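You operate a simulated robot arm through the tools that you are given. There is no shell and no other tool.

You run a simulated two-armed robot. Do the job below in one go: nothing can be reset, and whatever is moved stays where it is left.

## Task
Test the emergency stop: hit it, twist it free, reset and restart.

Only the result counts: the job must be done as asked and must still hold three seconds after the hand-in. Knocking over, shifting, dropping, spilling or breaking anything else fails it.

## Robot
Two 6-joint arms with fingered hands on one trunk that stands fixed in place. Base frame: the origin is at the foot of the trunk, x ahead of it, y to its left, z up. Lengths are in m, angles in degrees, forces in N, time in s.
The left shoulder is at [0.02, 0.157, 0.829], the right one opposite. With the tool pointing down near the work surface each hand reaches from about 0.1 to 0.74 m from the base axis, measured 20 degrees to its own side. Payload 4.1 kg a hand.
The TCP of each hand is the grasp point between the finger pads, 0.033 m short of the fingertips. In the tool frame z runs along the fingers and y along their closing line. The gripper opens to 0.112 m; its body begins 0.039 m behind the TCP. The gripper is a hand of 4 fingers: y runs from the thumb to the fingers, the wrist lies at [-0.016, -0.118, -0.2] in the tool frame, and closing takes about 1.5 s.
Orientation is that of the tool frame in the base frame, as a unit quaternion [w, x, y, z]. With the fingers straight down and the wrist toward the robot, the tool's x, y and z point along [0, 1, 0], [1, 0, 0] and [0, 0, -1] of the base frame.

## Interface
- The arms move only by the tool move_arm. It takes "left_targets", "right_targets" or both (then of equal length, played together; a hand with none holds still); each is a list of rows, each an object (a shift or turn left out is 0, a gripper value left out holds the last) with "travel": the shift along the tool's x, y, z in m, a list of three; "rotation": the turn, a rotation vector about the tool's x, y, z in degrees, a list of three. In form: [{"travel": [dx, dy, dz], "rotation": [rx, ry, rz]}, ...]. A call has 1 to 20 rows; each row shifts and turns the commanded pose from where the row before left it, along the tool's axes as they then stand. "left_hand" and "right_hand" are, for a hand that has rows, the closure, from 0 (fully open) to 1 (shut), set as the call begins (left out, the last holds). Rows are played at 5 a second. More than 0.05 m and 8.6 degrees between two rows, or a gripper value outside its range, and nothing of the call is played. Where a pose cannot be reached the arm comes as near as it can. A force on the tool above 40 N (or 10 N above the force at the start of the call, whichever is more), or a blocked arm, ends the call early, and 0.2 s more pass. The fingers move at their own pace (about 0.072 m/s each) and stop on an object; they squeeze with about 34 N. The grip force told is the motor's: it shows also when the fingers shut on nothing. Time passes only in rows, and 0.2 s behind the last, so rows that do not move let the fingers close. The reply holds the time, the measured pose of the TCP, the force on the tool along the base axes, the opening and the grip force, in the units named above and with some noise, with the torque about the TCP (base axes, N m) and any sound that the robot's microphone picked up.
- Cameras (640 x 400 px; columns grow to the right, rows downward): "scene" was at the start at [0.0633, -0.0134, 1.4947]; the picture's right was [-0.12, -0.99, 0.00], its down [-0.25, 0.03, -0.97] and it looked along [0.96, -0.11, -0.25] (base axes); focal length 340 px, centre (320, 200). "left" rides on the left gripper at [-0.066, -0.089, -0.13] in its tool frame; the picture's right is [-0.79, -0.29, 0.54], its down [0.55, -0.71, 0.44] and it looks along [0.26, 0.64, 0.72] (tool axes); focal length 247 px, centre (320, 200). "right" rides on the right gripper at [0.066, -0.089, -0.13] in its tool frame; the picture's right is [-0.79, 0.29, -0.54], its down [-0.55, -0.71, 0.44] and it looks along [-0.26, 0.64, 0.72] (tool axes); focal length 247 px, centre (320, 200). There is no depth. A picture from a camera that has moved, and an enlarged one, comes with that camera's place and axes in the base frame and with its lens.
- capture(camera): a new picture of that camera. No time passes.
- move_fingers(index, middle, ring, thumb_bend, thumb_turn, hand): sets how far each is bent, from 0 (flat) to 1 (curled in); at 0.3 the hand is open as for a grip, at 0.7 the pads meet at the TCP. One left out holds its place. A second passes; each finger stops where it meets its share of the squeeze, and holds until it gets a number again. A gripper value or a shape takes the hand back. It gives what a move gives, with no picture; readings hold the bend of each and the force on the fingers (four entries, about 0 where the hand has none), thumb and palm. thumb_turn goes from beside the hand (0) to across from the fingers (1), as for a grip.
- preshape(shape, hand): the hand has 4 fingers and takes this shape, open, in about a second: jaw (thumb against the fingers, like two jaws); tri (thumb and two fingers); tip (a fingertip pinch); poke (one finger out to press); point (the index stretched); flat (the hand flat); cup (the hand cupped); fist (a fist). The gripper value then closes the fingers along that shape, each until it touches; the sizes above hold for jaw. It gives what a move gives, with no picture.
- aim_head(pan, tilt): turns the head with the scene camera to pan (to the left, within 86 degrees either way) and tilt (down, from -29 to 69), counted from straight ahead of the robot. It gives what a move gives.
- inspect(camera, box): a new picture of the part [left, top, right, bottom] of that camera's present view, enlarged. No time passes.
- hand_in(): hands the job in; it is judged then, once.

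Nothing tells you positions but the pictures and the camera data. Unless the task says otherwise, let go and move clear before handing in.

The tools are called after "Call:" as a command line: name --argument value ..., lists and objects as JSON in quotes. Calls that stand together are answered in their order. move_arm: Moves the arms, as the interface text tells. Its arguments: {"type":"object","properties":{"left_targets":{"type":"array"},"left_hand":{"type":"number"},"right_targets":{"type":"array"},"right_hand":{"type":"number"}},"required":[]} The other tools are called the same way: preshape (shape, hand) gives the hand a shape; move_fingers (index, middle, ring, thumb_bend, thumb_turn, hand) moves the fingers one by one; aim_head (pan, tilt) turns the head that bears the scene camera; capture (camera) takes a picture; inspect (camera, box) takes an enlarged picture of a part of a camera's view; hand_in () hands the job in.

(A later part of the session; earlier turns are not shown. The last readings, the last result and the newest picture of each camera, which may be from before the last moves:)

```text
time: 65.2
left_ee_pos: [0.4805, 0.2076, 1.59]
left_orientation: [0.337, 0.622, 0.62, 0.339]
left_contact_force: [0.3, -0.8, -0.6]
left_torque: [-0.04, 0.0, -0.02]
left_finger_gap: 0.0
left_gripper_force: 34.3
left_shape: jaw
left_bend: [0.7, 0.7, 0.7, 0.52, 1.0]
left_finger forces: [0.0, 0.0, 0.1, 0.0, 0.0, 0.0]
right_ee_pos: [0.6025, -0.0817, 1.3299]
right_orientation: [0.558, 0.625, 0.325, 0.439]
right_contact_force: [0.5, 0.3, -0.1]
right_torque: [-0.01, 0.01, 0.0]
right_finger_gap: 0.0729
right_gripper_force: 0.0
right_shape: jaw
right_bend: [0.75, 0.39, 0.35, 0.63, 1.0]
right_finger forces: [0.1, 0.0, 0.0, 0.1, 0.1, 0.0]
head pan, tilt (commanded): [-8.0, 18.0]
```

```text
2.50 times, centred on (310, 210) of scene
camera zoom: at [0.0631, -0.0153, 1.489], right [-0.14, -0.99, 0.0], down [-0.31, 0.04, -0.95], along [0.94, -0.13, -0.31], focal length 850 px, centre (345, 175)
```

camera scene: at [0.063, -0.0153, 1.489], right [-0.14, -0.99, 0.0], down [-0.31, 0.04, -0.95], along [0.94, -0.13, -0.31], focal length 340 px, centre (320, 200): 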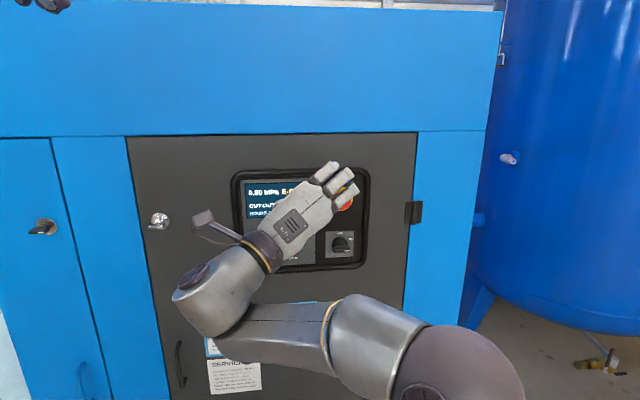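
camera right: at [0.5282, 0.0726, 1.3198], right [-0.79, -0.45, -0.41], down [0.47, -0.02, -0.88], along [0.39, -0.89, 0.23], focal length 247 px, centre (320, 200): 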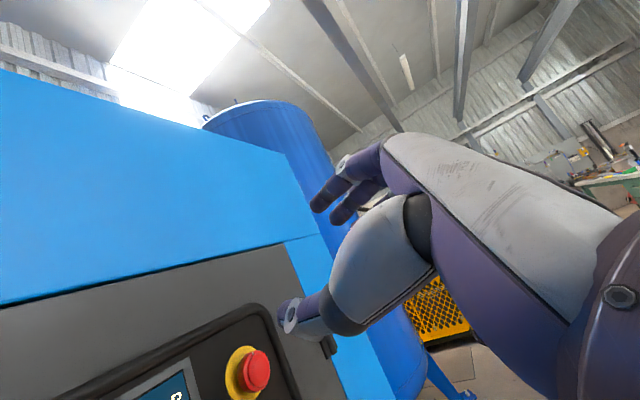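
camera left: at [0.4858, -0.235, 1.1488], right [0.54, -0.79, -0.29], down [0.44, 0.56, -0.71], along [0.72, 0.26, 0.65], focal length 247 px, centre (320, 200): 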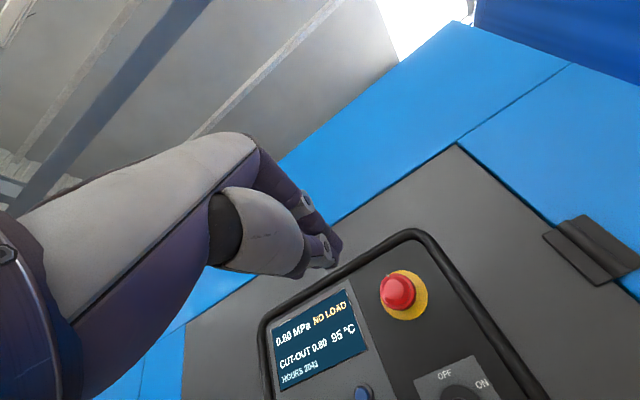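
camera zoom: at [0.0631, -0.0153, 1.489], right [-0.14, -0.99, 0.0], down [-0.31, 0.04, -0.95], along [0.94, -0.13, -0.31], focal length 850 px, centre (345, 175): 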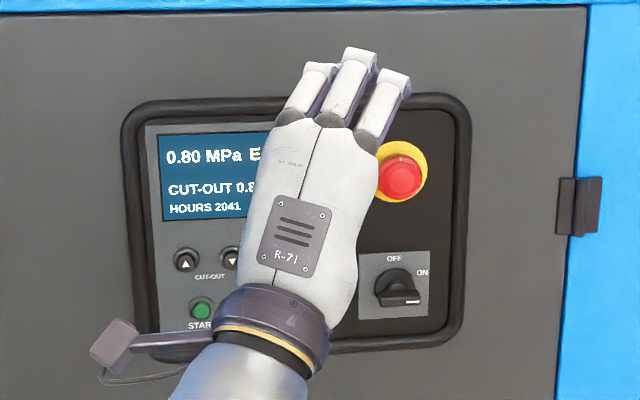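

Roll +10 is fine. Now I move to a standoff about 7 cm in front of the cap.

Call:
move_arm --right_targets '[{"travel": [-0.0117, -0.021, 0.034]}, {"travel": [-0.0117, -0.021, 0.034]}, {"travel": [-0.0117, -0.021, 0.034]}, {"travel": [-0.0117, -0.021, 0.03]}, {}]'

Call:
capture --camera "right"

Call:
capture --camera "scene"

```text
time: 66.3
left_ee_pos: [0.48, 0.2072, 1.589]
left_orientation: [0.337, 0.622, 0.62, 0.34]
left_contact_force: [-1.0, 0.1, -0.2]
left_torque: [0.0, 0.01, -0.04]
left_finger_gap: 0.0
left_gripper_force: 34.2
left_shape: jaw
left_bend: [0.7, 0.7, 0.7, 0.52, 1.0]
left_finger forces: [0.0, 0.1, 0.0, 0.1, 0.1, 0.0]
right_ee_pos: [0.7096, -0.1623, 1.2402]
right_orientation: [0.556, 0.624, 0.326, 0.441]
right_contact_force: [0.8, 0.5, 0.6]
right_torque: [0.0, -0.01, 0.02]
right_finger_gap: 0.0728
right_gripper_force: 0.0
right_shape: jaw
right_bend: [0.75, 0.39, 0.35, 0.63, 1.0]
right_finger forces: [0.0, 0.0, 0.0, 0.1, 0.0, 0.1]
head pan, tilt (commanded): [-8.0, 18.0]
```

```text
taken
camera right: at [0.6256, -0.0355, 1.1635], right [-0.83, -0.54, 0.13], down [0.24, -0.55, -0.8], along [0.5, -0.64, 0.59], focal length 247 px, centre (320, 200)
```

right: 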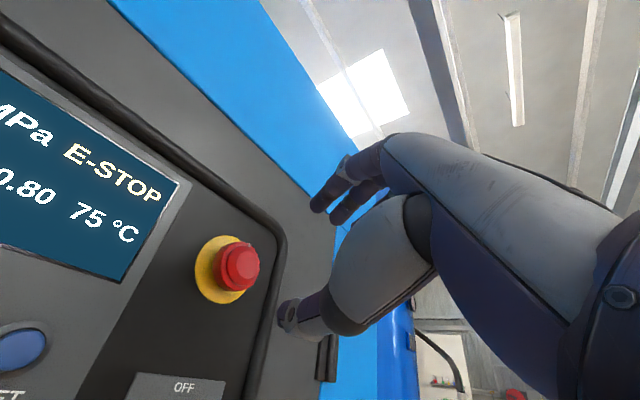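

```text
taken
camera scene: at [0.0629, -0.0154, 1.489], right [-0.14, -0.99, 0.0], down [-0.31, 0.04, -0.95], along [0.94, -0.13, -0.31], focal length 340 px, centre (320, 200)
```

scene: 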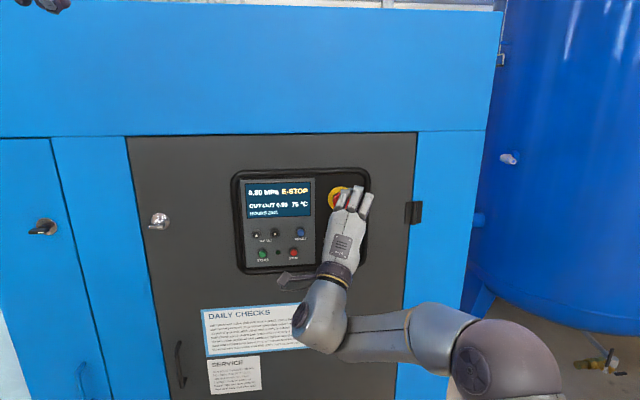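

The temperature is falling and the pose is comfortable, with the elbow out. I test winding back counter-clockwise by 41° about the button axis, which would be the start of the twist.

Call:
move_arm --right_targets '[{"rotation": [-3.31, 0.69, -7.48]}, {"rotation": [-3.31, 0.69, -7.48]}, {"rotation": [-3.31, 0.69, -7.48]}, {"rotation": [-3.31, 0.69, -7.48]}, {}]'

```text
time: 67.5
left_ee_pos: [0.4812, 0.2075, 1.5887]
left_orientation: [0.336, 0.621, 0.621, 0.34]
left_contact_force: [0.3, -0.8, -0.4]
left_torque: [0.0, -0.04, 0.01]
left_finger_gap: 0.0
left_gripper_force: 34.4
left_shape: jaw
left_bend: [0.7, 0.7, 0.7, 0.52, 1.0]
left_finger forces: [0.0, 0.1, 0.0, 0.0, 0.0, 0.0]
right_ee_pos: [0.6998, -0.1281, 1.2509]
right_orientation: [0.615, 0.586, 0.36, 0.386]
right_contact_force: [-0.6, -0.3, -0.1]
right_torque: [-0.03, 0.0, -0.04]
right_finger_gap: 0.0729
right_gripper_force: 0.1
right_shape: jaw
right_bend: [0.75, 0.39, 0.35, 0.63, 1.0]
right_finger forces: [0.0, 0.0, 0.0, 0.0, 0.0, 0.0]
right hand out of reach, approached as far as the arm can: row 1, 2, 3, 4
head pan, tilt (commanded): [-8.0, 18.0]
```

The wrist has to stay left of a certain line, so winding that way is limited. A roll near +55° to +100° with the hand pointing straight at the button should satisfy both limits, so I reorient to roll +53°, straight ahead, at the standoff.

Call:
move_arm --right_targets '[{"rotation": [0, 3.6, 7.5]}, {"rotation": [0.5, 3.56, 7.5]}, {"rotation": [1.0, 3.46, 7.5]}, {"rotation": [1.46, 3.29, 7.5]}, {"rotation": [1.85, 3.08, 7.5]}, {"rotation": [2.27, 2.79, 7.5]}, {"rotation": [2.63, 2.45, 7.5]}, {}]'

Call:
capture --camera "scene"

```text
time: 69.3
left_ee_pos: [0.4804, 0.2076, 1.5893]
left_orientation: [0.337, 0.621, 0.62, 0.34]
left_contact_force: [-0.1, 0.3, 0.0]
left_torque: [0.0, -0.02, 0.0]
left_finger_gap: 0.0002
left_gripper_force: 33.7
left_shape: jaw
left_bend: [0.7, 0.7, 0.7, 0.52, 1.0]
left_finger forces: [0.0, 0.1, 0.0, 0.1, 0.0, 0.0]
right_ee_pos: [0.7563, -0.0729, 1.3306]
right_orientation: [0.25, 0.647, 0.218, 0.687]
right_contact_force: [-0.1, -0.1, -0.2]
right_torque: [0.0, -0.01, -0.01]
right_finger_gap: 0.0727
right_gripper_force: 0.1
right_shape: jaw
right_bend: [0.75, 0.39, 0.35, 0.63, 1.0]
right_finger forces: [0.1, 0.0, 0.1, 0.1, 0.1, 0.0]
right hand out of reach, approached as far as the arm can: row 5, 6, 7
head pan, tilt (commanded): [-8.0, 18.0]
```

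```text
taken
camera scene: at [0.063, -0.0154, 1.489], right [-0.14, -0.99, 0.0], down [-0.31, 0.04, -0.95], along [0.94, -0.13, -0.31], focal length 340 px, centre (320, 200)
```

scene: 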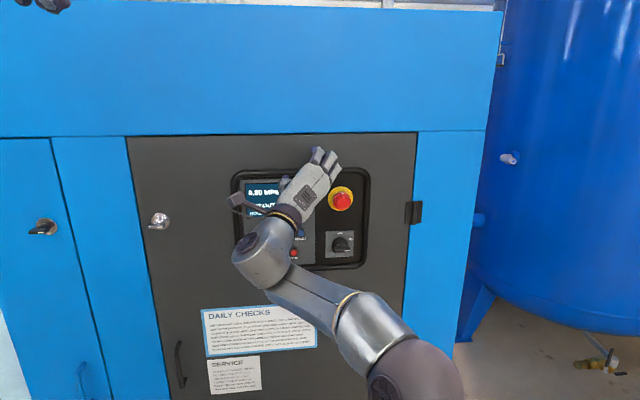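

The hand now points straight ahead at roll 51°, but drifted up and left. I test whether slow, small steps can bring it back down toward the button in this orientation.

Call:
move_arm --right_targets '[{"travel": [-0.0062, -0.005, -0.005]}, {"travel": [-0.0062, -0.005, -0.005]}, {"travel": [-0.0062, -0.005, -0.005]}, {"travel": [-0.0062, -0.005, -0.005]}, {}]'

```text
time: 70.5
left_ee_pos: [0.4807, 0.2082, 1.5892]
left_orientation: [0.337, 0.621, 0.62, 0.34]
left_contact_force: [0.0, 0.3, -0.4]
left_torque: [-0.01, 0.0, 0.01]
left_finger_gap: 0.0
left_gripper_force: 34.0
left_shape: jaw
left_bend: [0.7, 0.7, 0.7, 0.52, 1.0]
left_finger forces: [0.0, 0.1, 0.1, 0.1, 0.0, 0.0]
right_ee_pos: [0.7582, -0.0582, 1.3176]
right_orientation: [0.25, 0.646, 0.217, 0.688]
right_contact_force: [-0.2, 0.2, 0.6]
right_torque: [0.01, -0.01, 0.0]
right_finger_gap: 0.0728
right_gripper_force: 0.0
right_shape: jaw
right_bend: [0.75, 0.39, 0.35, 0.63, 1.0]
right_finger forces: [0.0, 0.0, 0.0, 0.0, 0.0, 0.0]
right hand out of reach, approached as far as the arm can: row 1, 2, 3, 4
head pan, tilt (commanded): [-8.0, 18.0]
```

It's a hard boundary: the hand needs to yaw right for the arm to work here, and that restricts any twist done with the whole arm. A better idea is to rub the cap round. With the finger pads hooked over the top of the cap, dragging right about 3 cm turns it clockwise by more than 60°. I go back to the comfortable rightward-yawed pose first.

Call:
move_arm --right_targets '[{"travel": [0, 0, -0.03], "rotation": [-6.4, -5.1, 0]}, {"travel": [0, 0, -0.03], "rotation": [-6.4, -5.1, 0]}, {"travel": [0, 0, -0.03], "rotation": [-6.4, -5.1, 0]}, {}]'

Call:
capture --camera "scene"

```text
time: 71.5
left_ee_pos: [0.4819, 0.2071, 1.5888]
left_orientation: [0.337, 0.622, 0.62, 0.34]
left_contact_force: [-0.4, 0.1, 0.6]
left_torque: [0.01, 0.01, 0.01]
left_finger_gap: 0.0
left_gripper_force: 34.2
left_shape: jaw
left_bend: [0.7, 0.7, 0.7, 0.52, 1.0]
left_finger forces: [0.0, 0.1, 0.0, 0.0, 0.1, 0.0]
right_ee_pos: [0.6706, -0.0447, 1.3119]
right_orientation: [0.38, 0.681, 0.065, 0.623]
right_contact_force: [0.2, -0.1, 0.0]
right_torque: [0.01, 0.01, 0.0]
right_finger_gap: 0.0728
right_gripper_force: 0.1
right_shape: jaw
right_bend: [0.75, 0.39, 0.35, 0.63, 1.0]
right_finger forces: [0.0, 0.1, 0.0, 0.0, 0.0, 0.1]
head pan, tilt (commanded): [-8.0, 18.0]
```

```text
taken
camera scene: at [0.063, -0.0155, 1.489], right [-0.14, -0.99, 0.0], down [-0.31, 0.04, -0.95], along [0.94, -0.13, -0.31], focal length 340 px, centre (320, 200)
```

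scene: 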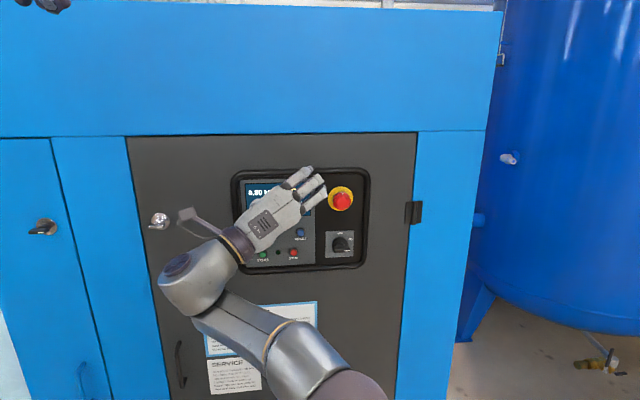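

No reach problems there. I roll back to about +10° so the fingers lie above and point at the panel, and meanwhile straighten the fingers with the thumb tucked aside.

Call:
move_arm --right_targets '[{"rotation": [0, 0, -8.2]}, {"rotation": [0, 0, -8.2]}, {"rotation": [0, 0, -8.2]}, {"rotation": [0, 0, -8.2]}, {"rotation": [0, 0, -8.2]}, {}]'

Call:
move_fingers --hand "right" --index 0.35 --middle 0.35 --ring 0.35 --thumb_bend 0.1 --thumb_turn 0.5

Call:
capture --camera "right"

Call:
inspect --camera "scene" --box '[200, 130, 400, 290]'

```text
time: 73.0
left_ee_pos: [0.4813, 0.2076, 1.5888]
left_orientation: [0.336, 0.622, 0.62, 0.34]
left_contact_force: [0.6, -0.7, 0.2]
left_torque: [0.03, -0.01, -0.01]
left_finger_gap: 0.0
left_gripper_force: 34.1
left_shape: jaw
left_bend: [0.7, 0.7, 0.7, 0.52, 1.0]
left_finger forces: [0.0, 0.0, 0.0, 0.0, 0.0, 0.0]
right_ee_pos: [0.6692, -0.044, 1.3118]
right_orientation: [0.574, 0.614, 0.3, 0.451]
right_contact_force: [0.0, -0.2, -0.1]
right_torque: [-0.06, 0.04, -0.02]
right_finger_gap: 0.073
right_gripper_force: 0.0
right_shape: jaw
right_bend: [0.75, 0.39, 0.35, 0.63, 1.0]
right_finger forces: [0.0, 0.0, 0.1, 0.1, 0.0, 0.0]
head pan, tilt (commanded): [-8.0, 18.0]
```

```text
time: 74.0
left_ee_pos: [0.4818, 0.2077, 1.5888]
left_orientation: [0.337, 0.622, 0.62, 0.34]
left_contact_force: [-0.8, 0.2, 0.0]
left_torque: [-0.02, 0.04, 0.0]
left_finger_gap: 0.0
left_gripper_force: 34.0
left_shape: jaw
left_bend: [0.7, 0.7, 0.7, 0.52, 1.0]
left_finger forces: [0.0, 0.1, 0.0, 0.1, 0.1, 0.1]
right_ee_pos: [0.6718, -0.0427, 1.3115]
right_orientation: [0.574, 0.615, 0.299, 0.45]
right_contact_force: [-0.6, -0.8, 0.1]
right_torque: [-0.03, -0.04, -0.02]
right_finger_gap: 0.138
right_gripper_force: 0.0
right_shape: fingers
right_bend: [0.35, 0.35, 0.35, 0.1, 0.48]
right_finger forces: [0.0, 0.0, 0.1, 0.1, 0.1, 0.0]
head pan, tilt (commanded): [-8.0, 18.0]
```

```text
taken
camera right: at [0.5949, 0.085, 1.2294], right [-0.85, -0.52, 0.08], down [0.27, -0.56, -0.78], along [0.45, -0.65, 0.62], focal length 247 px, centre (320, 200)
```

right: 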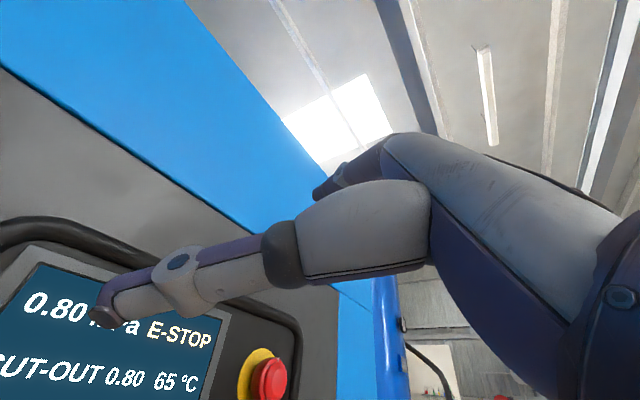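

```text
2.50 times, centred on (300, 210) of scene
camera zoom: at [0.063, -0.0154, 1.489], right [-0.14, -0.99, 0.0], down [-0.31, 0.04, -0.95], along [0.94, -0.13, -0.31], focal length 850 px, centre (370, 175)
```

zoom: 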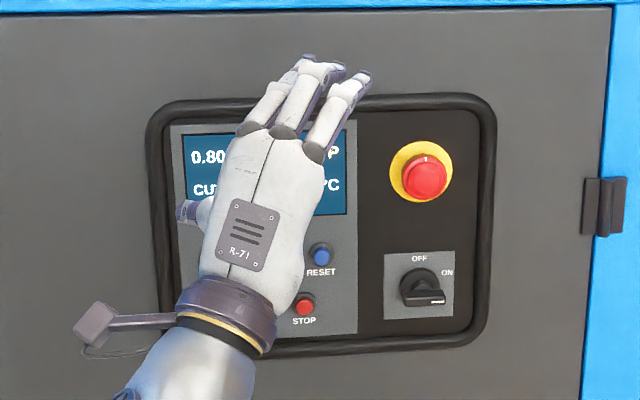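

The thumb sticks out to the side here and could touch the panel, so I set it back across from the fingers, nearly straight, where it passes below the cap. Then I move nearer for a check of the fingertip alignment.

Call:
move_fingers --hand "right" --index 0.35 --middle 0.35 --ring 0.35 --thumb_bend 0.2 --thumb_turn 1

Call:
move_arm --right_targets '[{"travel": [-0.0189, -0.0113, 0.0247]}, {"travel": [-0.0189, -0.0113, 0.0247]}, {"travel": [-0.0189, -0.0113, 0.0247]}, {}]'

Call:
capture --camera "right"

Call:
inspect --camera "scene" --box '[260, 140, 400, 260]'

```text
time: 75.0
left_ee_pos: [0.4804, 0.2079, 1.5887]
left_orientation: [0.337, 0.622, 0.62, 0.339]
left_contact_force: [0.4, 0.1, -0.8]
left_torque: [-0.04, -0.01, -0.02]
left_finger_gap: 0.0
left_gripper_force: 34.5
left_shape: jaw
left_bend: [0.7, 0.7, 0.7, 0.52, 1.0]
left_finger forces: [0.1, 0.0, 0.0, 0.0, 0.1, 0.0]
right_ee_pos: [0.6699, -0.0436, 1.3101]
right_orientation: [0.573, 0.615, 0.3, 0.451]
right_contact_force: [0.4, -0.2, 0.0]
right_torque: [-0.05, -0.02, 0.02]
right_finger_gap: 0.1151
right_gripper_force: 0.0
right_shape: fingers
right_bend: [0.35, 0.35, 0.35, 0.2, 0.97]
right_finger forces: [0.0, 0.0, 0.0, 0.0, 0.1, 0.0]
head pan, tilt (commanded): [-8.0, 18.0]
```

```text
time: 76.0
left_ee_pos: [0.4813, 0.2068, 1.5885]
left_orientation: [0.337, 0.621, 0.62, 0.34]
left_contact_force: [-0.3, 0.5, 0.2]
left_torque: [-0.01, -0.01, -0.04]
left_finger_gap: 0.0001
left_gripper_force: 34.0
left_shape: jaw
left_bend: [0.7, 0.7, 0.7, 0.52, 1.0]
left_finger forces: [0.1, 0.0, 0.0, 0.1, 0.0, 0.0]
right_ee_pos: [0.7193, -0.1223, 1.271]
right_orientation: [0.573, 0.614, 0.301, 0.453]
right_contact_force: [0.1, 0.3, 0.5]
right_torque: [-0.02, 0.0, -0.02]
right_finger_gap: 0.1151
right_gripper_force: 0.1
right_shape: fingers
right_bend: [0.35, 0.35, 0.35, 0.2, 0.97]
right_finger forces: [0.1, 0.0, 0.1, 0.1, 0.1, 0.0]
head pan, tilt (commanded): [-8.0, 18.0]
```

```text
taken
camera right: at [0.644, 0.0071, 1.1888], right [-0.85, -0.52, 0.08], down [0.27, -0.56, -0.78], along [0.45, -0.65, 0.62], focal length 247 px, centre (320, 200)
```

right: 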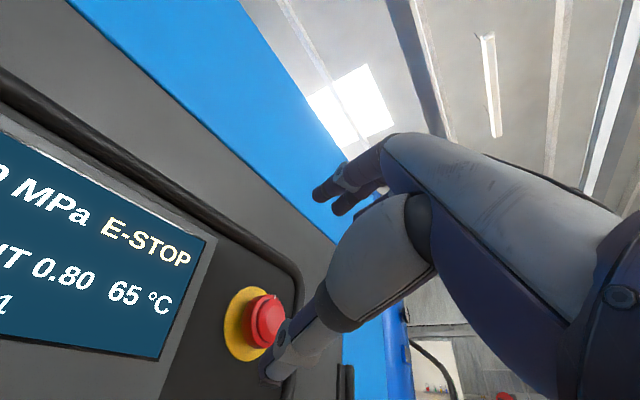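

```text
3.33 times, centred on (330, 200) of scene
camera zoom: at [0.063, -0.0154, 1.489], right [-0.14, -0.99, 0.0], down [-0.31, 0.04, -0.95], along [0.94, -0.13, -0.31], focal length 1134 px, centre (287, 200)
```

zoom: 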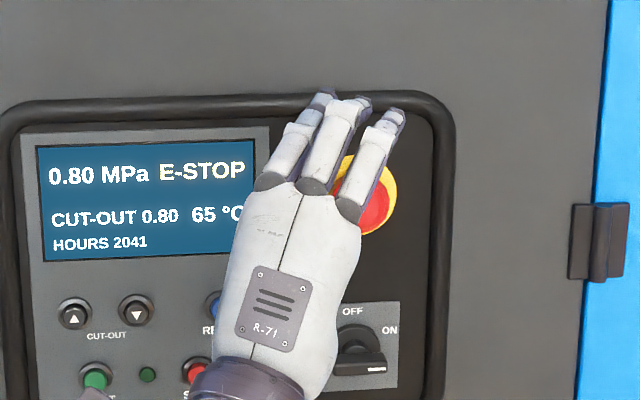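

The fingertip estimates agree with the pictures to within about a centimetre. I lower the hand so the fingers pass between the cap and the top bezel, then move forward over the top of the cap without touching it.

Call:
move_arm --right_targets '[{"travel": [-0.0157, -0.0428, 0.0002]}, {"travel": [0.0075, -0.0027, 0.0161]}, {"travel": [0.0075, -0.0027, 0.0161]}, {"travel": [0.0071, -0.0025, 0.015]}, {}]'

Call:
capture --camera "right"

Call:
inspect --camera "scene" --box '[300, 160, 380, 240]'

```text
time: 77.2
left_ee_pos: [0.4809, 0.2071, 1.5875]
left_orientation: [0.337, 0.622, 0.62, 0.34]
left_contact_force: [0.2, -0.7, 0.0]
left_torque: [0.02, 0.01, 0.01]
left_finger_gap: 0.0
left_gripper_force: 33.9
left_shape: jaw
left_bend: [0.7, 0.7, 0.7, 0.52, 1.0]
left_finger forces: [0.0, 0.0, 0.0, 0.0, 0.0, 0.1]
right_ee_pos: [0.7724, -0.1279, 1.2252]
right_orientation: [0.573, 0.614, 0.3, 0.452]
right_contact_force: [0.6, 0.2, -0.1]
right_torque: [-0.02, 0.0, 0.02]
right_finger_gap: 0.1151
right_gripper_force: 0.0
right_shape: fingers
right_bend: [0.35, 0.35, 0.35, 0.2, 0.97]
right_finger forces: [0.0, 0.1, 0.1, 0.0, 0.0, 0.0]
head pan, tilt (commanded): [-8.0, 18.0]
```

```text
taken
camera right: at [0.6962, 0.0011, 1.1439], right [-0.85, -0.52, 0.08], down [0.27, -0.56, -0.78], along [0.45, -0.65, 0.62], focal length 247 px, centre (320, 200)
```

right: 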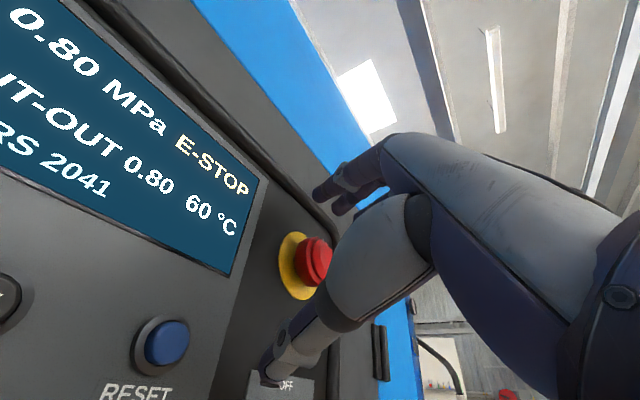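

```text
5.00 times, centred on (340, 200) of scene
camera zoom: at [0.0629, -0.0154, 1.489], right [-0.14, -0.99, 0.0], down [-0.31, 0.04, -0.95], along [0.94, -0.13, -0.31], focal length 1700 px, centre (220, 200)
```

zoom: 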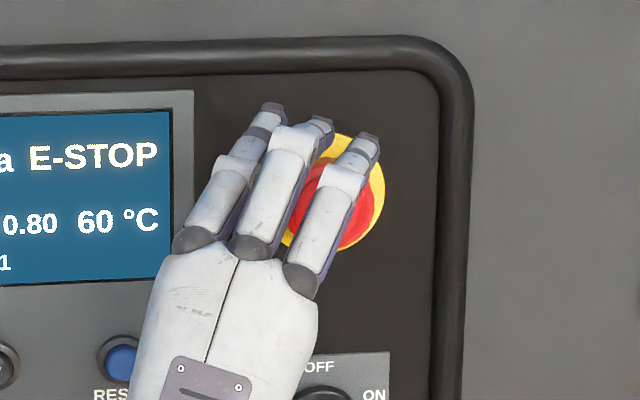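

The three fingers now hover over the top of the cap with the middle finger nearly centred. I shift 1 cm left for a longer stroke and lower gently until there's contact.

Call:
move_arm --right_targets '[{"travel": [0.0088, -0.0016, -0.0044]}, {"travel": [-0.0008, -0.0039, -0.0003]}, {"travel": [-0.0008, -0.0039, -0.0003]}, {"travel": [-0.0008, -0.0039, -0.0003]}, {}]'

Call:
inspect --camera "right" --box '[220, 120, 420, 320]'

Call:
inspect --camera "scene" --box '[300, 160, 380, 240]'

```text
time: 78.3
left_ee_pos: [0.4804, 0.2073, 1.5882]
left_orientation: [0.337, 0.622, 0.62, 0.339]
left_contact_force: [-0.4, -0.3, 0.0]
left_torque: [0.0, -0.03, 0.01]
left_finger_gap: 0.0
left_gripper_force: 34.0
left_shape: jaw
left_bend: [0.7, 0.7, 0.7, 0.52, 1.0]
left_finger forces: [0.0, 0.0, 0.1, 0.0, 0.0, 0.1]
right_ee_pos: [0.7716, -0.1172, 1.2137]
right_orientation: [0.573, 0.614, 0.3, 0.453]
right_contact_force: [-1.2, 0.2, 0.1]
right_torque: [0.03, -0.03, -0.01]
right_finger_gap: 0.1153
right_gripper_force: 0.1
right_shape: fingers
right_bend: [0.35, 0.35, 0.35, 0.2, 0.97]
right_finger forces: [0.0, 0.1, 0.0, 0.0, 0.0, 0.0]
head pan, tilt (commanded): [-8.0, 18.0]
```

```text
2.00 times, centred on (320, 220) of right
camera zoom: at [0.6958, 0.0114, 1.1321], right [-0.85, -0.52, 0.08], down [0.27, -0.56, -0.78], along [0.45, -0.65, 0.62], focal length 494 px, centre (320, 160)
```

zoom: 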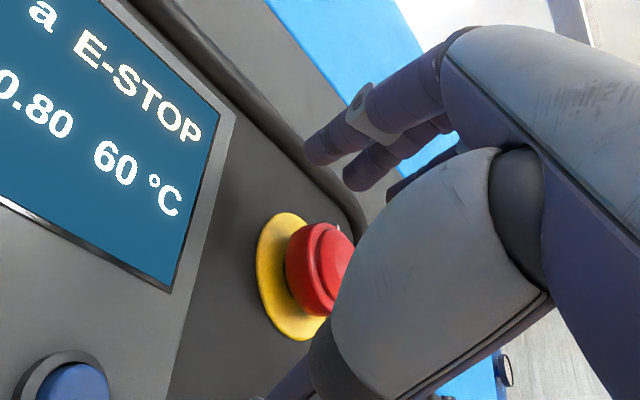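

```text
5.00 times, centred on (340, 200) of scene
camera zoom: at [0.063, -0.0154, 1.489], right [-0.14, -0.99, 0.0], down [-0.31, 0.04, -0.95], along [0.94, -0.13, -0.31], focal length 1700 px, centre (220, 200)
```

zoom: 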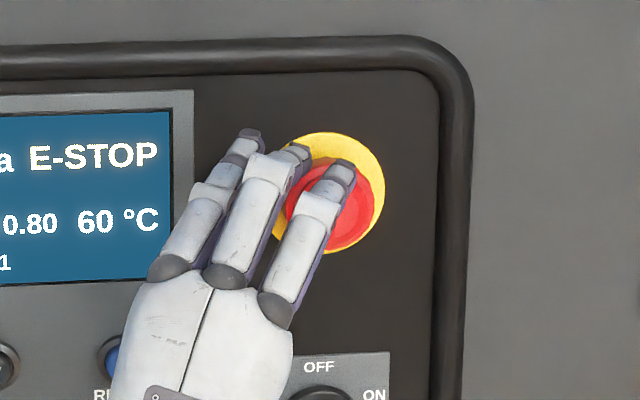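

The fingers sit about 1 cm shallower and higher than estimated. I go 13 mm deeper and to the right so the index finger gets over the cap, then keep lowering in small steps until I feel contact.

Call:
move_arm --right_targets '[{"travel": [-0.003, 0.0001, 0.0087]}, {"travel": [-0.003, 0.0001, 0.0087]}, {"travel": [-0.0008, -0.0039, -0.0003]}, {"travel": [-0.0008, -0.0039, -0.0003]}, {"travel": [-0.0004, -0.0029, -0.0002]}, {}]'

Call:
inspect --camera "right" --box '[220, 120, 420, 320]'

Call:
inspect --camera "scene" --box '[300, 160, 380, 240]'

```text
time: 79.8
left_ee_pos: [0.4811, 0.2078, 1.5889]
left_orientation: [0.338, 0.622, 0.619, 0.34]
left_contact_force: [0.8, 0.2, 0.6]
left_torque: [0.02, 0.01, -0.01]
left_finger_gap: 0.0001
left_gripper_force: 33.5
left_shape: jaw
left_bend: [0.7, 0.7, 0.7, 0.52, 1.0]
left_finger forces: [0.2, 0.0, 0.0, 0.0, 0.0, 0.0]
right_ee_pos: [0.7854, -0.1293, 1.2027]
right_orientation: [0.574, 0.615, 0.3, 0.45]
right_contact_force: [0.3, 0.2, 0.7]
right_torque: [-0.01, 0.04, 0.03]
right_finger_gap: 0.1153
right_gripper_force: 0.1
right_shape: fingers
right_bend: [0.35, 0.35, 0.35, 0.2, 0.97]
right_finger forces: [0.0, 0.1, 0.0, 0.0, 0.0, 0.0]
head pan, tilt (commanded): [-8.0, 18.0]
```

```text
2.00 times, centred on (320, 220) of right
camera zoom: at [0.7092, -0.0009, 1.1215], right [-0.85, -0.52, 0.08], down [0.27, -0.56, -0.78], along [0.45, -0.65, 0.62], focal length 494 px, centre (320, 160)
```

zoom: 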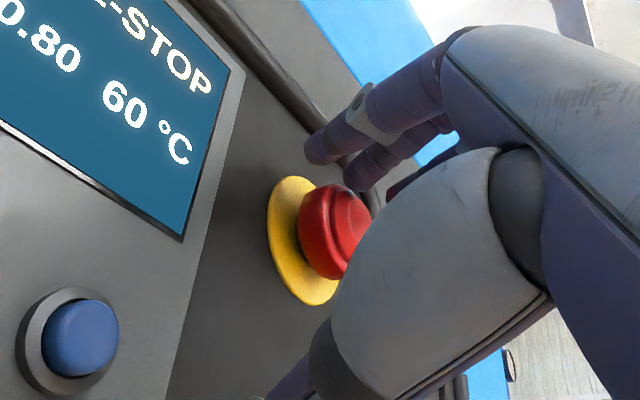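

```text
5.00 times, centred on (340, 200) of scene
camera zoom: at [0.063, -0.0154, 1.489], right [-0.14, -0.99, 0.0], down [-0.31, 0.04, -0.95], along [0.94, -0.13, -0.31], focal length 1700 px, centre (220, 200)
```

zoom: 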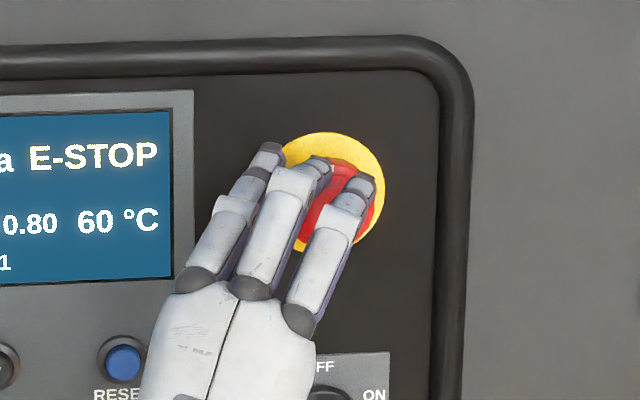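

The middle finger is just over the cap's front rim and the index is further in, to the left. I lift slightly, shift right so the index comes toward the top of the cap, then lower in 2 mm steps to contact.

Call:
move_arm --right_targets '[{"travel": [0.0008, 0.0039, 0.0003]}, {"travel": [-0.0088, 0.0016, 0.0044]}, {"travel": [-0.0008, -0.0039, -0.0003]}, {"travel": [-0.0004, -0.002, -0.0001]}, {"travel": [-0.0004, -0.002, -0.0001]}, {"travel": [-0.0004, -0.002, -0.0001]}]'

```text
time: 81.2
left_ee_pos: [0.4822, 0.2071, 1.5892]
left_orientation: [0.337, 0.622, 0.62, 0.34]
left_contact_force: [0.5, 0.2, 0.2]
left_torque: [-0.02, 0.03, 0.02]
left_finger_gap: 0.0
left_gripper_force: 34.4
left_shape: jaw
left_bend: [0.7, 0.7, 0.7, 0.52, 1.0]
left_finger forces: [0.0, 0.1, 0.0, 0.1, 0.0, 0.0]
right_ee_pos: [0.7852, -0.1383, 1.1965]
right_orientation: [0.573, 0.613, 0.3, 0.453]
right_contact_force: [0.3, 0.7, 3.6]
right_torque: [-0.13, -0.02, 0.02]
right_finger_gap: 0.116
right_gripper_force: 1.7
right_shape: fingers
right_bend: [0.34, 0.33, 0.35, 0.2, 0.97]
right_finger forces: [0.7, 2.0, 0.0, 0.0, 0.0, 0.1]
head pan, tilt (commanded): [-8.0, 18.0]
```

I have light contact on the index and middle fingers. I now make those two press down with their own grip strength before dragging.

Call:
move_fingers --hand "right" --index 0.55 --middle 0.55

Call:
inspect --camera "scene" --box '[300, 160, 380, 240]'

Call:
inspect --camera "right" --box '[220, 120, 420, 320]'

```text
time: 82.2
left_ee_pos: [0.4793, 0.2083, 1.5898]
left_orientation: [0.338, 0.622, 0.619, 0.34]
left_contact_force: [-0.5, -0.1, -0.5]
left_torque: [0.02, -0.01, 0.01]
left_finger_gap: 0.0
left_gripper_force: 34.3
left_shape: jaw
left_bend: [0.7, 0.7, 0.7, 0.52, 1.0]
left_finger forces: [0.1, 0.0, 0.0, 0.1, 0.0, 0.0]
right_ee_pos: [0.7824, -0.1377, 1.2013]
right_orientation: [0.575, 0.611, 0.299, 0.454]
right_contact_force: [-17.4, 10.6, 21.7]
right_torque: [-1.01, -1.23, -0.07]
right_finger_gap: 0.1037
right_gripper_force: 14.8
right_shape: fingers
right_bend: [0.44, 0.41, 0.35, 0.2, 0.97]
right_finger forces: [16.5, 13.1, 0.0, 0.0, 0.1, 0.1]
head pan, tilt (commanded): [-8.0, 18.0]
```

```text
5.00 times, centred on (340, 200) of scene
camera zoom: at [0.0614, -0.0146, 1.4891], right [-0.14, -0.99, 0.0], down [-0.3, 0.04, -0.95], along [0.94, -0.13, -0.31], focal length 1700 px, centre (220, 200)
```

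zoom: 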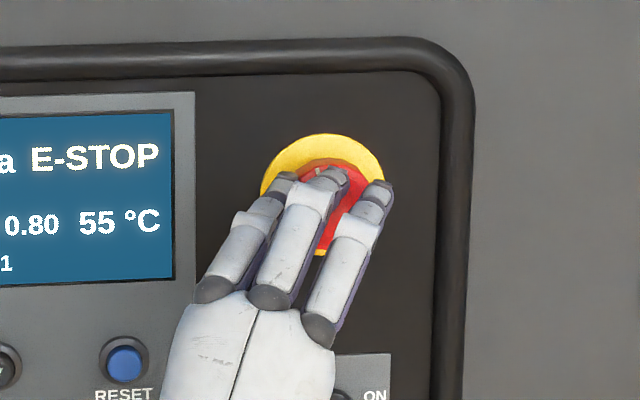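

```text
2.00 times, centred on (320, 220) of right
camera zoom: at [0.7071, -0.0086, 1.1177], right [-0.85, -0.52, 0.07], down [0.28, -0.57, -0.78], along [0.44, -0.64, 0.63], focal length 494 px, centre (320, 160)
```

zoom: 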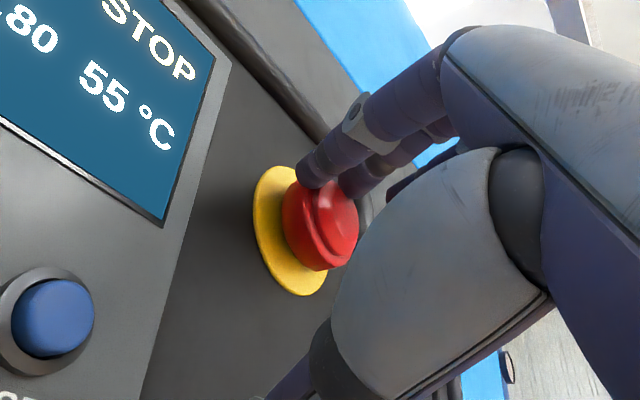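

The index and middle fingers now press with about 15 N each on the top-left of the cap. I drag right in small steps to roll the cap clockwise.

Call:
move_arm --right_targets '[{"travel": [-0.0035, 0.0006, 0.0018]}, {"travel": [-0.0035, 0.0006, 0.0018]}, {"travel": [-0.0035, 0.0006, 0.0018]}, {"travel": [-0.0035, 0.0006, 0.0018]}, {"travel": [-0.0035, 0.0006, 0.0018]}]'

Call:
inspect --camera "scene" --box '[300, 160, 380, 240]'

Call:
inspect --camera "right" --box '[220, 120, 420, 320]'

```text
time: 83.2
left_ee_pos: [0.4801, 0.207, 1.5892]
left_orientation: [0.338, 0.621, 0.62, 0.34]
left_contact_force: [1.0, 0.7, 0.1]
left_torque: [-0.02, -0.01, -0.02]
left_finger_gap: 0.0001
left_gripper_force: 34.3
left_shape: jaw
left_bend: [0.7, 0.7, 0.7, 0.52, 1.0]
left_finger forces: [0.0, 0.0, 0.0, 0.1, 0.0, 0.0]
right_ee_pos: [0.7802, -0.1456, 1.2064]
right_orientation: [0.578, 0.605, 0.298, 0.459]
right_contact_force: [-12.2, 8.2, 14.5]
right_torque: [-0.67, -0.84, -0.01]
right_finger_gap: 0.0996
right_gripper_force: 10.8
right_shape: fingers
right_bend: [0.47, 0.45, 0.35, 0.2, 0.97]
right_finger forces: [12.6, 8.5, 0.0, 0.0, 0.0, 0.1]
head pan, tilt (commanded): [-8.0, 18.0]
stopped in row 5 (right hand): the force on the tool passed its limit at 41 N (the readings are from after the stop); the commanded pose is now the measured one
```

```text
5.00 times, centred on (340, 200) of scene
camera zoom: at [0.0618, -0.0148, 1.4891], right [-0.14, -0.99, 0.0], down [-0.31, 0.04, -0.95], along [0.94, -0.13, -0.31], focal length 1700 px, centre (220, 200)
```

zoom: 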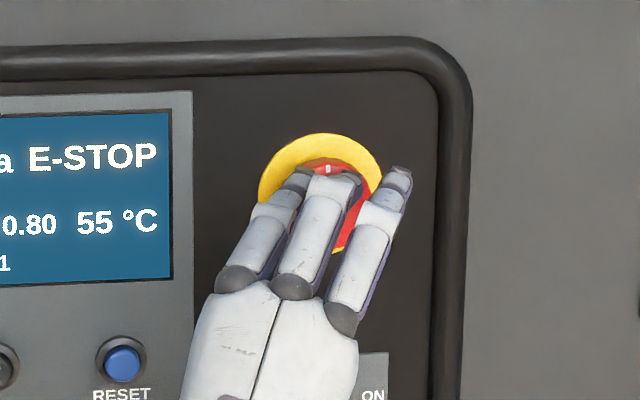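

```text
2.00 times, centred on (320, 220) of right
camera zoom: at [0.7048, -0.0192, 1.1221], right [-0.85, -0.52, 0.06], down [0.29, -0.57, -0.77], along [0.44, -0.63, 0.64], focal length 494 px, centre (320, 160)
```

zoom: 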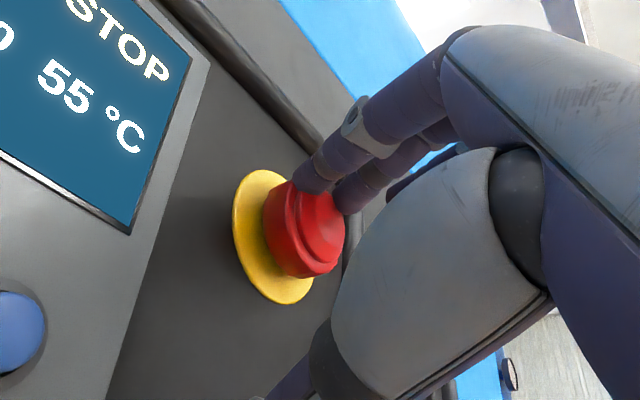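

The white mark hasn't moved: the fingertip was pushing the cap sideways rather than rolling it. A firmer option is a closed fist-like pinch with the rigid finger backs pressed up against the underside of the cap and dragged left, which also turns it clockwise and stays well inside the arm's reach. I release and back off first.

Call:
move_fingers --hand "right" --index 0.25 --middle 0.25 --ring 0.3

Call:
move_arm --right_targets '[{"travel": [0.002, 0.008, 0.0005]}, {"travel": [-0.012, 0.0045, -0.027]}, {"travel": [-0.012, 0.0045, -0.027]}, {"travel": [-0.004, 0.0015, -0.009]}, {}]'

Call:
inspect --camera "scene" --box '[300, 160, 380, 240]'

```text
time: 84.2
left_ee_pos: [0.4811, 0.208, 1.5887]
left_orientation: [0.337, 0.621, 0.62, 0.34]
left_contact_force: [-0.5, -0.5, -0.4]
left_torque: [0.01, 0.03, 0.03]
left_finger_gap: 0.0
left_gripper_force: 34.3
left_shape: jaw
left_bend: [0.7, 0.7, 0.7, 0.52, 1.0]
left_finger forces: [0.0, 0.0, 0.0, 0.0, 0.0, 0.0]
right_ee_pos: [0.7834, -0.1484, 1.2013]
right_orientation: [0.575, 0.608, 0.302, 0.457]
right_contact_force: [-0.4, -1.0, 0.5]
right_torque: [0.02, 0.03, -0.03]
right_finger_gap: 0.1296
right_gripper_force: 0.0
right_shape: fingers
right_bend: [0.25, 0.25, 0.3, 0.2, 0.97]
right_finger forces: [0.0, 0.0, 0.0, 0.1, 0.0, 0.0]
head pan, tilt (commanded): [-8.0, 18.0]
```

```text
time: 85.4
left_ee_pos: [0.4818, 0.2071, 1.5894]
left_orientation: [0.337, 0.621, 0.62, 0.34]
left_contact_force: [0.4, 0.0, -0.6]
left_torque: [0.0, -0.01, -0.02]
left_finger_gap: 0.0
left_gripper_force: 34.2
left_shape: jaw
left_bend: [0.7, 0.7, 0.7, 0.52, 1.0]
left_finger forces: [0.0, 0.1, 0.0, 0.1, 0.0, 0.0]
right_ee_pos: [0.7126, -0.1476, 1.2083]
right_orientation: [0.575, 0.608, 0.302, 0.456]
right_contact_force: [0.8, 0.0, 1.1]
right_torque: [-0.01, -0.01, -0.04]
right_finger_gap: 0.1299
right_gripper_force: 0.0
right_shape: fingers
right_bend: [0.25, 0.25, 0.3, 0.2, 0.97]
right_finger forces: [0.0, 0.1, 0.0, 0.0, 0.0, 0.1]
head pan, tilt (commanded): [-8.0, 18.0]
```

```text
5.00 times, centred on (340, 200) of scene
camera zoom: at [0.063, -0.0154, 1.489], right [-0.14, -0.99, 0.0], down [-0.31, 0.04, -0.95], along [0.94, -0.13, -0.31], focal length 1700 px, centre (220, 200)
```

zoom: 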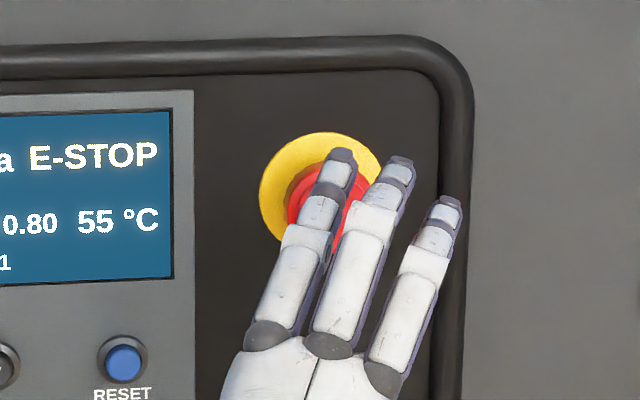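

Clear. Now I close the hand into a firm pinch while moving to just below and in front of the cap.

Call:
move_arm --right_targets '[{"travel": [-0.002, -0.0024, 0.0014]}, {"travel": [-0.002, -0.0024, 0.0014]}, {"travel": [-0.002, -0.0024, 0.0014]}, {"travel": [-0.002, -0.0024, 0.0014]}, {"travel": [-0.002, -0.0024, 0.0014]}, {"travel": [-0.002, -0.0024, 0.0014]}, {"travel": [-0.002, -0.0024, 0.0014]}, {"travel": [-0.002, -0.0024, 0.0014]}, {}]' --right_hand 1

Call:
capture --camera "right"

Call:
inspect --camera "scene" --box '[300, 160, 400, 260]'

```text
time: 87.4
left_ee_pos: [0.481, 0.2084, 1.5894]
left_orientation: [0.338, 0.622, 0.62, 0.34]
left_contact_force: [-0.1, -0.7, 0.5]
left_torque: [-0.01, 0.01, 0.04]
left_finger_gap: 0.0
left_gripper_force: 34.0
left_shape: jaw
left_bend: [0.7, 0.7, 0.7, 0.52, 1.0]
left_finger forces: [0.1, 0.0, 0.1, 0.1, 0.1, 0.0]
right_ee_pos: [0.7203, -0.1635, 1.1871]
right_orientation: [0.575, 0.608, 0.302, 0.456]
right_contact_force: [-0.3, -0.4, 0.1]
right_torque: [0.02, 0.02, 0.0]
right_finger_gap: 0.0002
right_gripper_force: 34.3
right_shape: jaw
right_bend: [0.7, 0.7, 0.7, 0.49, 1.0]
right_finger forces: [0.1, 0.0, 0.0, 0.0, 0.0, 0.0]
head pan, tilt (commanded): [-8.0, 18.0]
```

```text
taken
camera right: at [0.6441, -0.0361, 1.1031], right [-0.85, -0.52, 0.07], down [0.28, -0.57, -0.77], along [0.45, -0.64, 0.63], focal length 247 px, centre (320, 200)
```

right: 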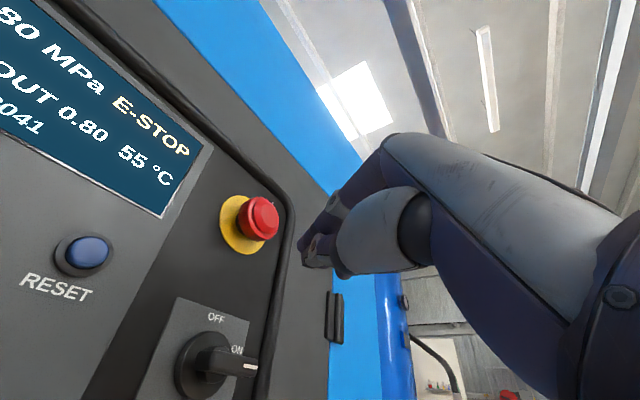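

```text
4.00 times, centred on (350, 210) of scene
camera zoom: at [0.063, -0.0154, 1.489], right [-0.14, -0.99, 0.0], down [-0.31, 0.04, -0.95], along [0.94, -0.13, -0.31], focal length 1360 px, centre (200, 160)
```

zoom: 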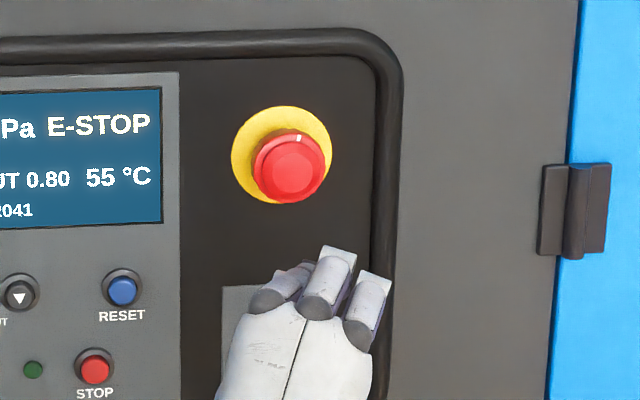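

There's a clear view of the cap now, and the white mark looks rotated clockwise compared with before. I look closer.

Call:
inspect --camera "scene" --box '[355, 182, 385, 212]'

Call:
inspect --camera "scene" --box '[320, 175, 370, 215]'

Call:
inspect --camera "right" --box '[200, 170, 300, 270]'

```text
13.33 times, centred on (370, 197) of scene
camera zoom: at [0.063, -0.0154, 1.489], right [-0.14, -0.99, 0.0], down [-0.31, 0.04, -0.95], along [0.94, -0.13, -0.31], focal length 4535 px, centre (-347, 240)
```

zoom: 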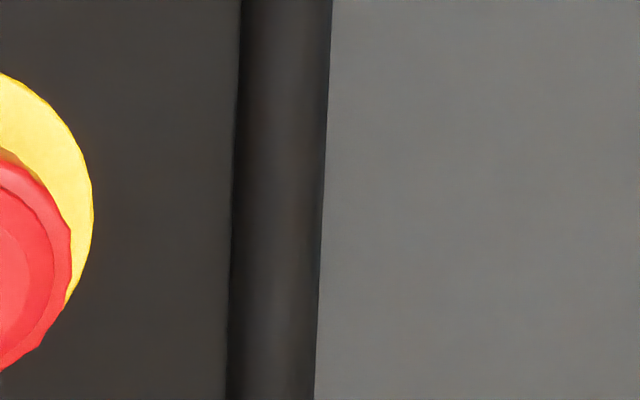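

```text
10.00 times, centred on (345, 195) of scene
camera zoom: at [0.063, -0.0154, 1.489], right [-0.14, -0.99, 0.0], down [-0.31, 0.04, -0.95], along [0.94, -0.13, -0.31], focal length 3401 px, centre (70, 250)
```

zoom: 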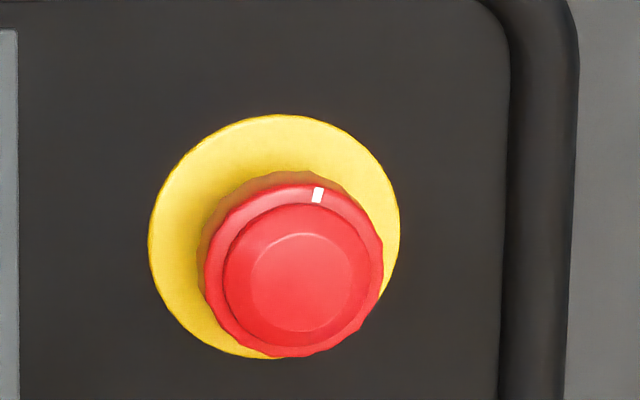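

```text
4.00 times, centred on (250, 220) of right
camera zoom: at [0.6441, -0.0361, 1.1031], right [-0.85, -0.52, 0.07], down [0.28, -0.57, -0.77], along [0.45, -0.64, 0.63], focal length 988 px, centre (600, 120)
```

zoom: 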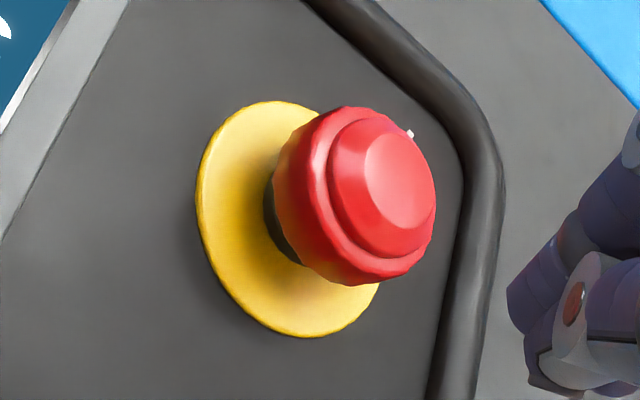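

The cap now sits as far out from its collar as it did before I pressed it, with the stalk visible again. The mark is turned about 15°, so the stroke did twist it free. I back away to free space and shape the hand for poking the RESET button.

Call:
move_arm --right_targets '[{"travel": [0.0066, 0.0118, -0.0375]}, {"travel": [0.0066, 0.0118, -0.0375]}, {"travel": [0.0066, 0.0118, -0.0375]}, {}]'

Call:
preshape --shape "poke" --hand "right"

Call:
capture --camera "scene"

Call:
capture --camera "right"

Call:
inspect --camera "scene" --box '[230, 150, 400, 290]'

```text
time: 88.4
left_ee_pos: [0.4803, 0.2073, 1.5889]
left_orientation: [0.338, 0.622, 0.619, 0.34]
left_contact_force: [0.8, -0.6, -0.9]
left_torque: [-0.01, -0.02, -0.01]
left_finger_gap: 0.0
left_gripper_force: 34.1
left_shape: jaw
left_bend: [0.7, 0.7, 0.7, 0.52, 1.0]
left_finger forces: [0.0, 0.1, 0.0, 0.1, 0.1, 0.0]
right_ee_pos: [0.6216, -0.1033, 1.2171]
right_orientation: [0.575, 0.608, 0.303, 0.455]
right_contact_force: [0.2, 0.4, -0.5]
right_torque: [-0.02, 0.01, 0.0]
right_finger_gap: 0.0001
right_gripper_force: 34.3
right_shape: jaw
right_bend: [0.7, 0.7, 0.7, 0.49, 1.0]
right_finger forces: [0.1, 0.0, 0.0, 0.1, 0.0, 0.0]
head pan, tilt (commanded): [-8.0, 18.0]
```

```text
time: 89.3
left_ee_pos: [0.4806, 0.2072, 1.5886]
left_orientation: [0.336, 0.621, 0.621, 0.34]
left_contact_force: [-0.4, 0.2, -0.3]
left_torque: [0.02, 0.01, 0.02]
left_finger_gap: 0.0
left_gripper_force: 34.2
left_shape: jaw
left_bend: [0.7, 0.7, 0.7, 0.52, 1.0]
left_finger forces: [0.0, 0.0, 0.0, 0.0, 0.0, 0.0]
right_ee_pos: [0.6232, -0.1044, 1.2176]
right_orientation: [0.575, 0.608, 0.302, 0.456]
right_contact_force: [0.3, 0.3, 0.1]
right_torque: [-0.01, 0.01, -0.02]
right_finger_gap: 0.0
right_gripper_force: 0.1
right_shape: poke
right_bend: [0.7, 0.7, 0.99, 1.0, 1.0]
right_finger forces: [0.1, 0.0, 0.0, 0.0, 0.1, 0.0]
head pan, tilt (commanded): [-8.0, 18.0]
```

```text
taken
camera scene: at [0.063, -0.0154, 1.489], right [-0.14, -0.99, 0.0], down [-0.31, 0.04, -0.95], along [0.94, -0.13, -0.31], focal length 340 px, centre (320, 200)
```

scene: 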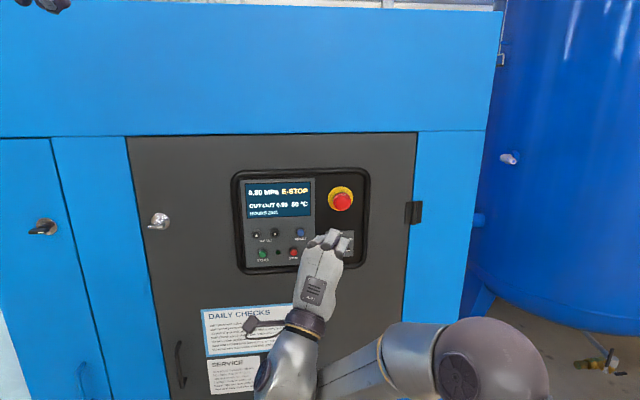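

```text
taken
camera right: at [0.5458, 0.0236, 1.1335], right [-0.85, -0.52, 0.07], down [0.28, -0.57, -0.77], along [0.45, -0.64, 0.63], focal length 247 px, centre (320, 200)
```

right: 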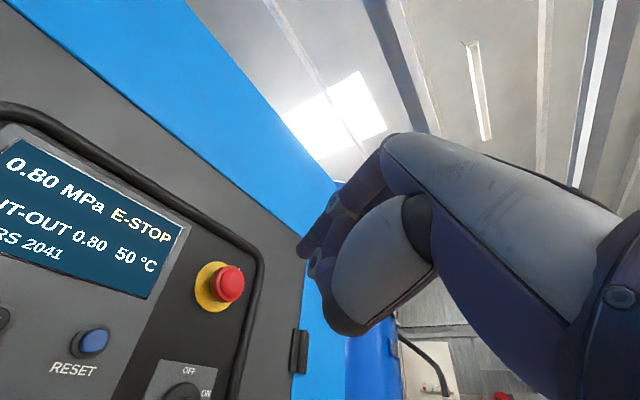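

```text
2.86 times, centred on (315, 220) of scene
camera zoom: at [0.063, -0.0154, 1.489], right [-0.14, -0.99, 0.0], down [-0.31, 0.04, -0.95], along [0.94, -0.13, -0.31], focal length 972 px, centre (334, 143)
```

zoom: 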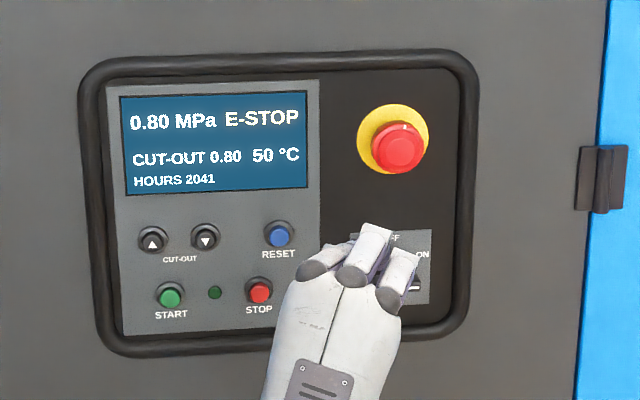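

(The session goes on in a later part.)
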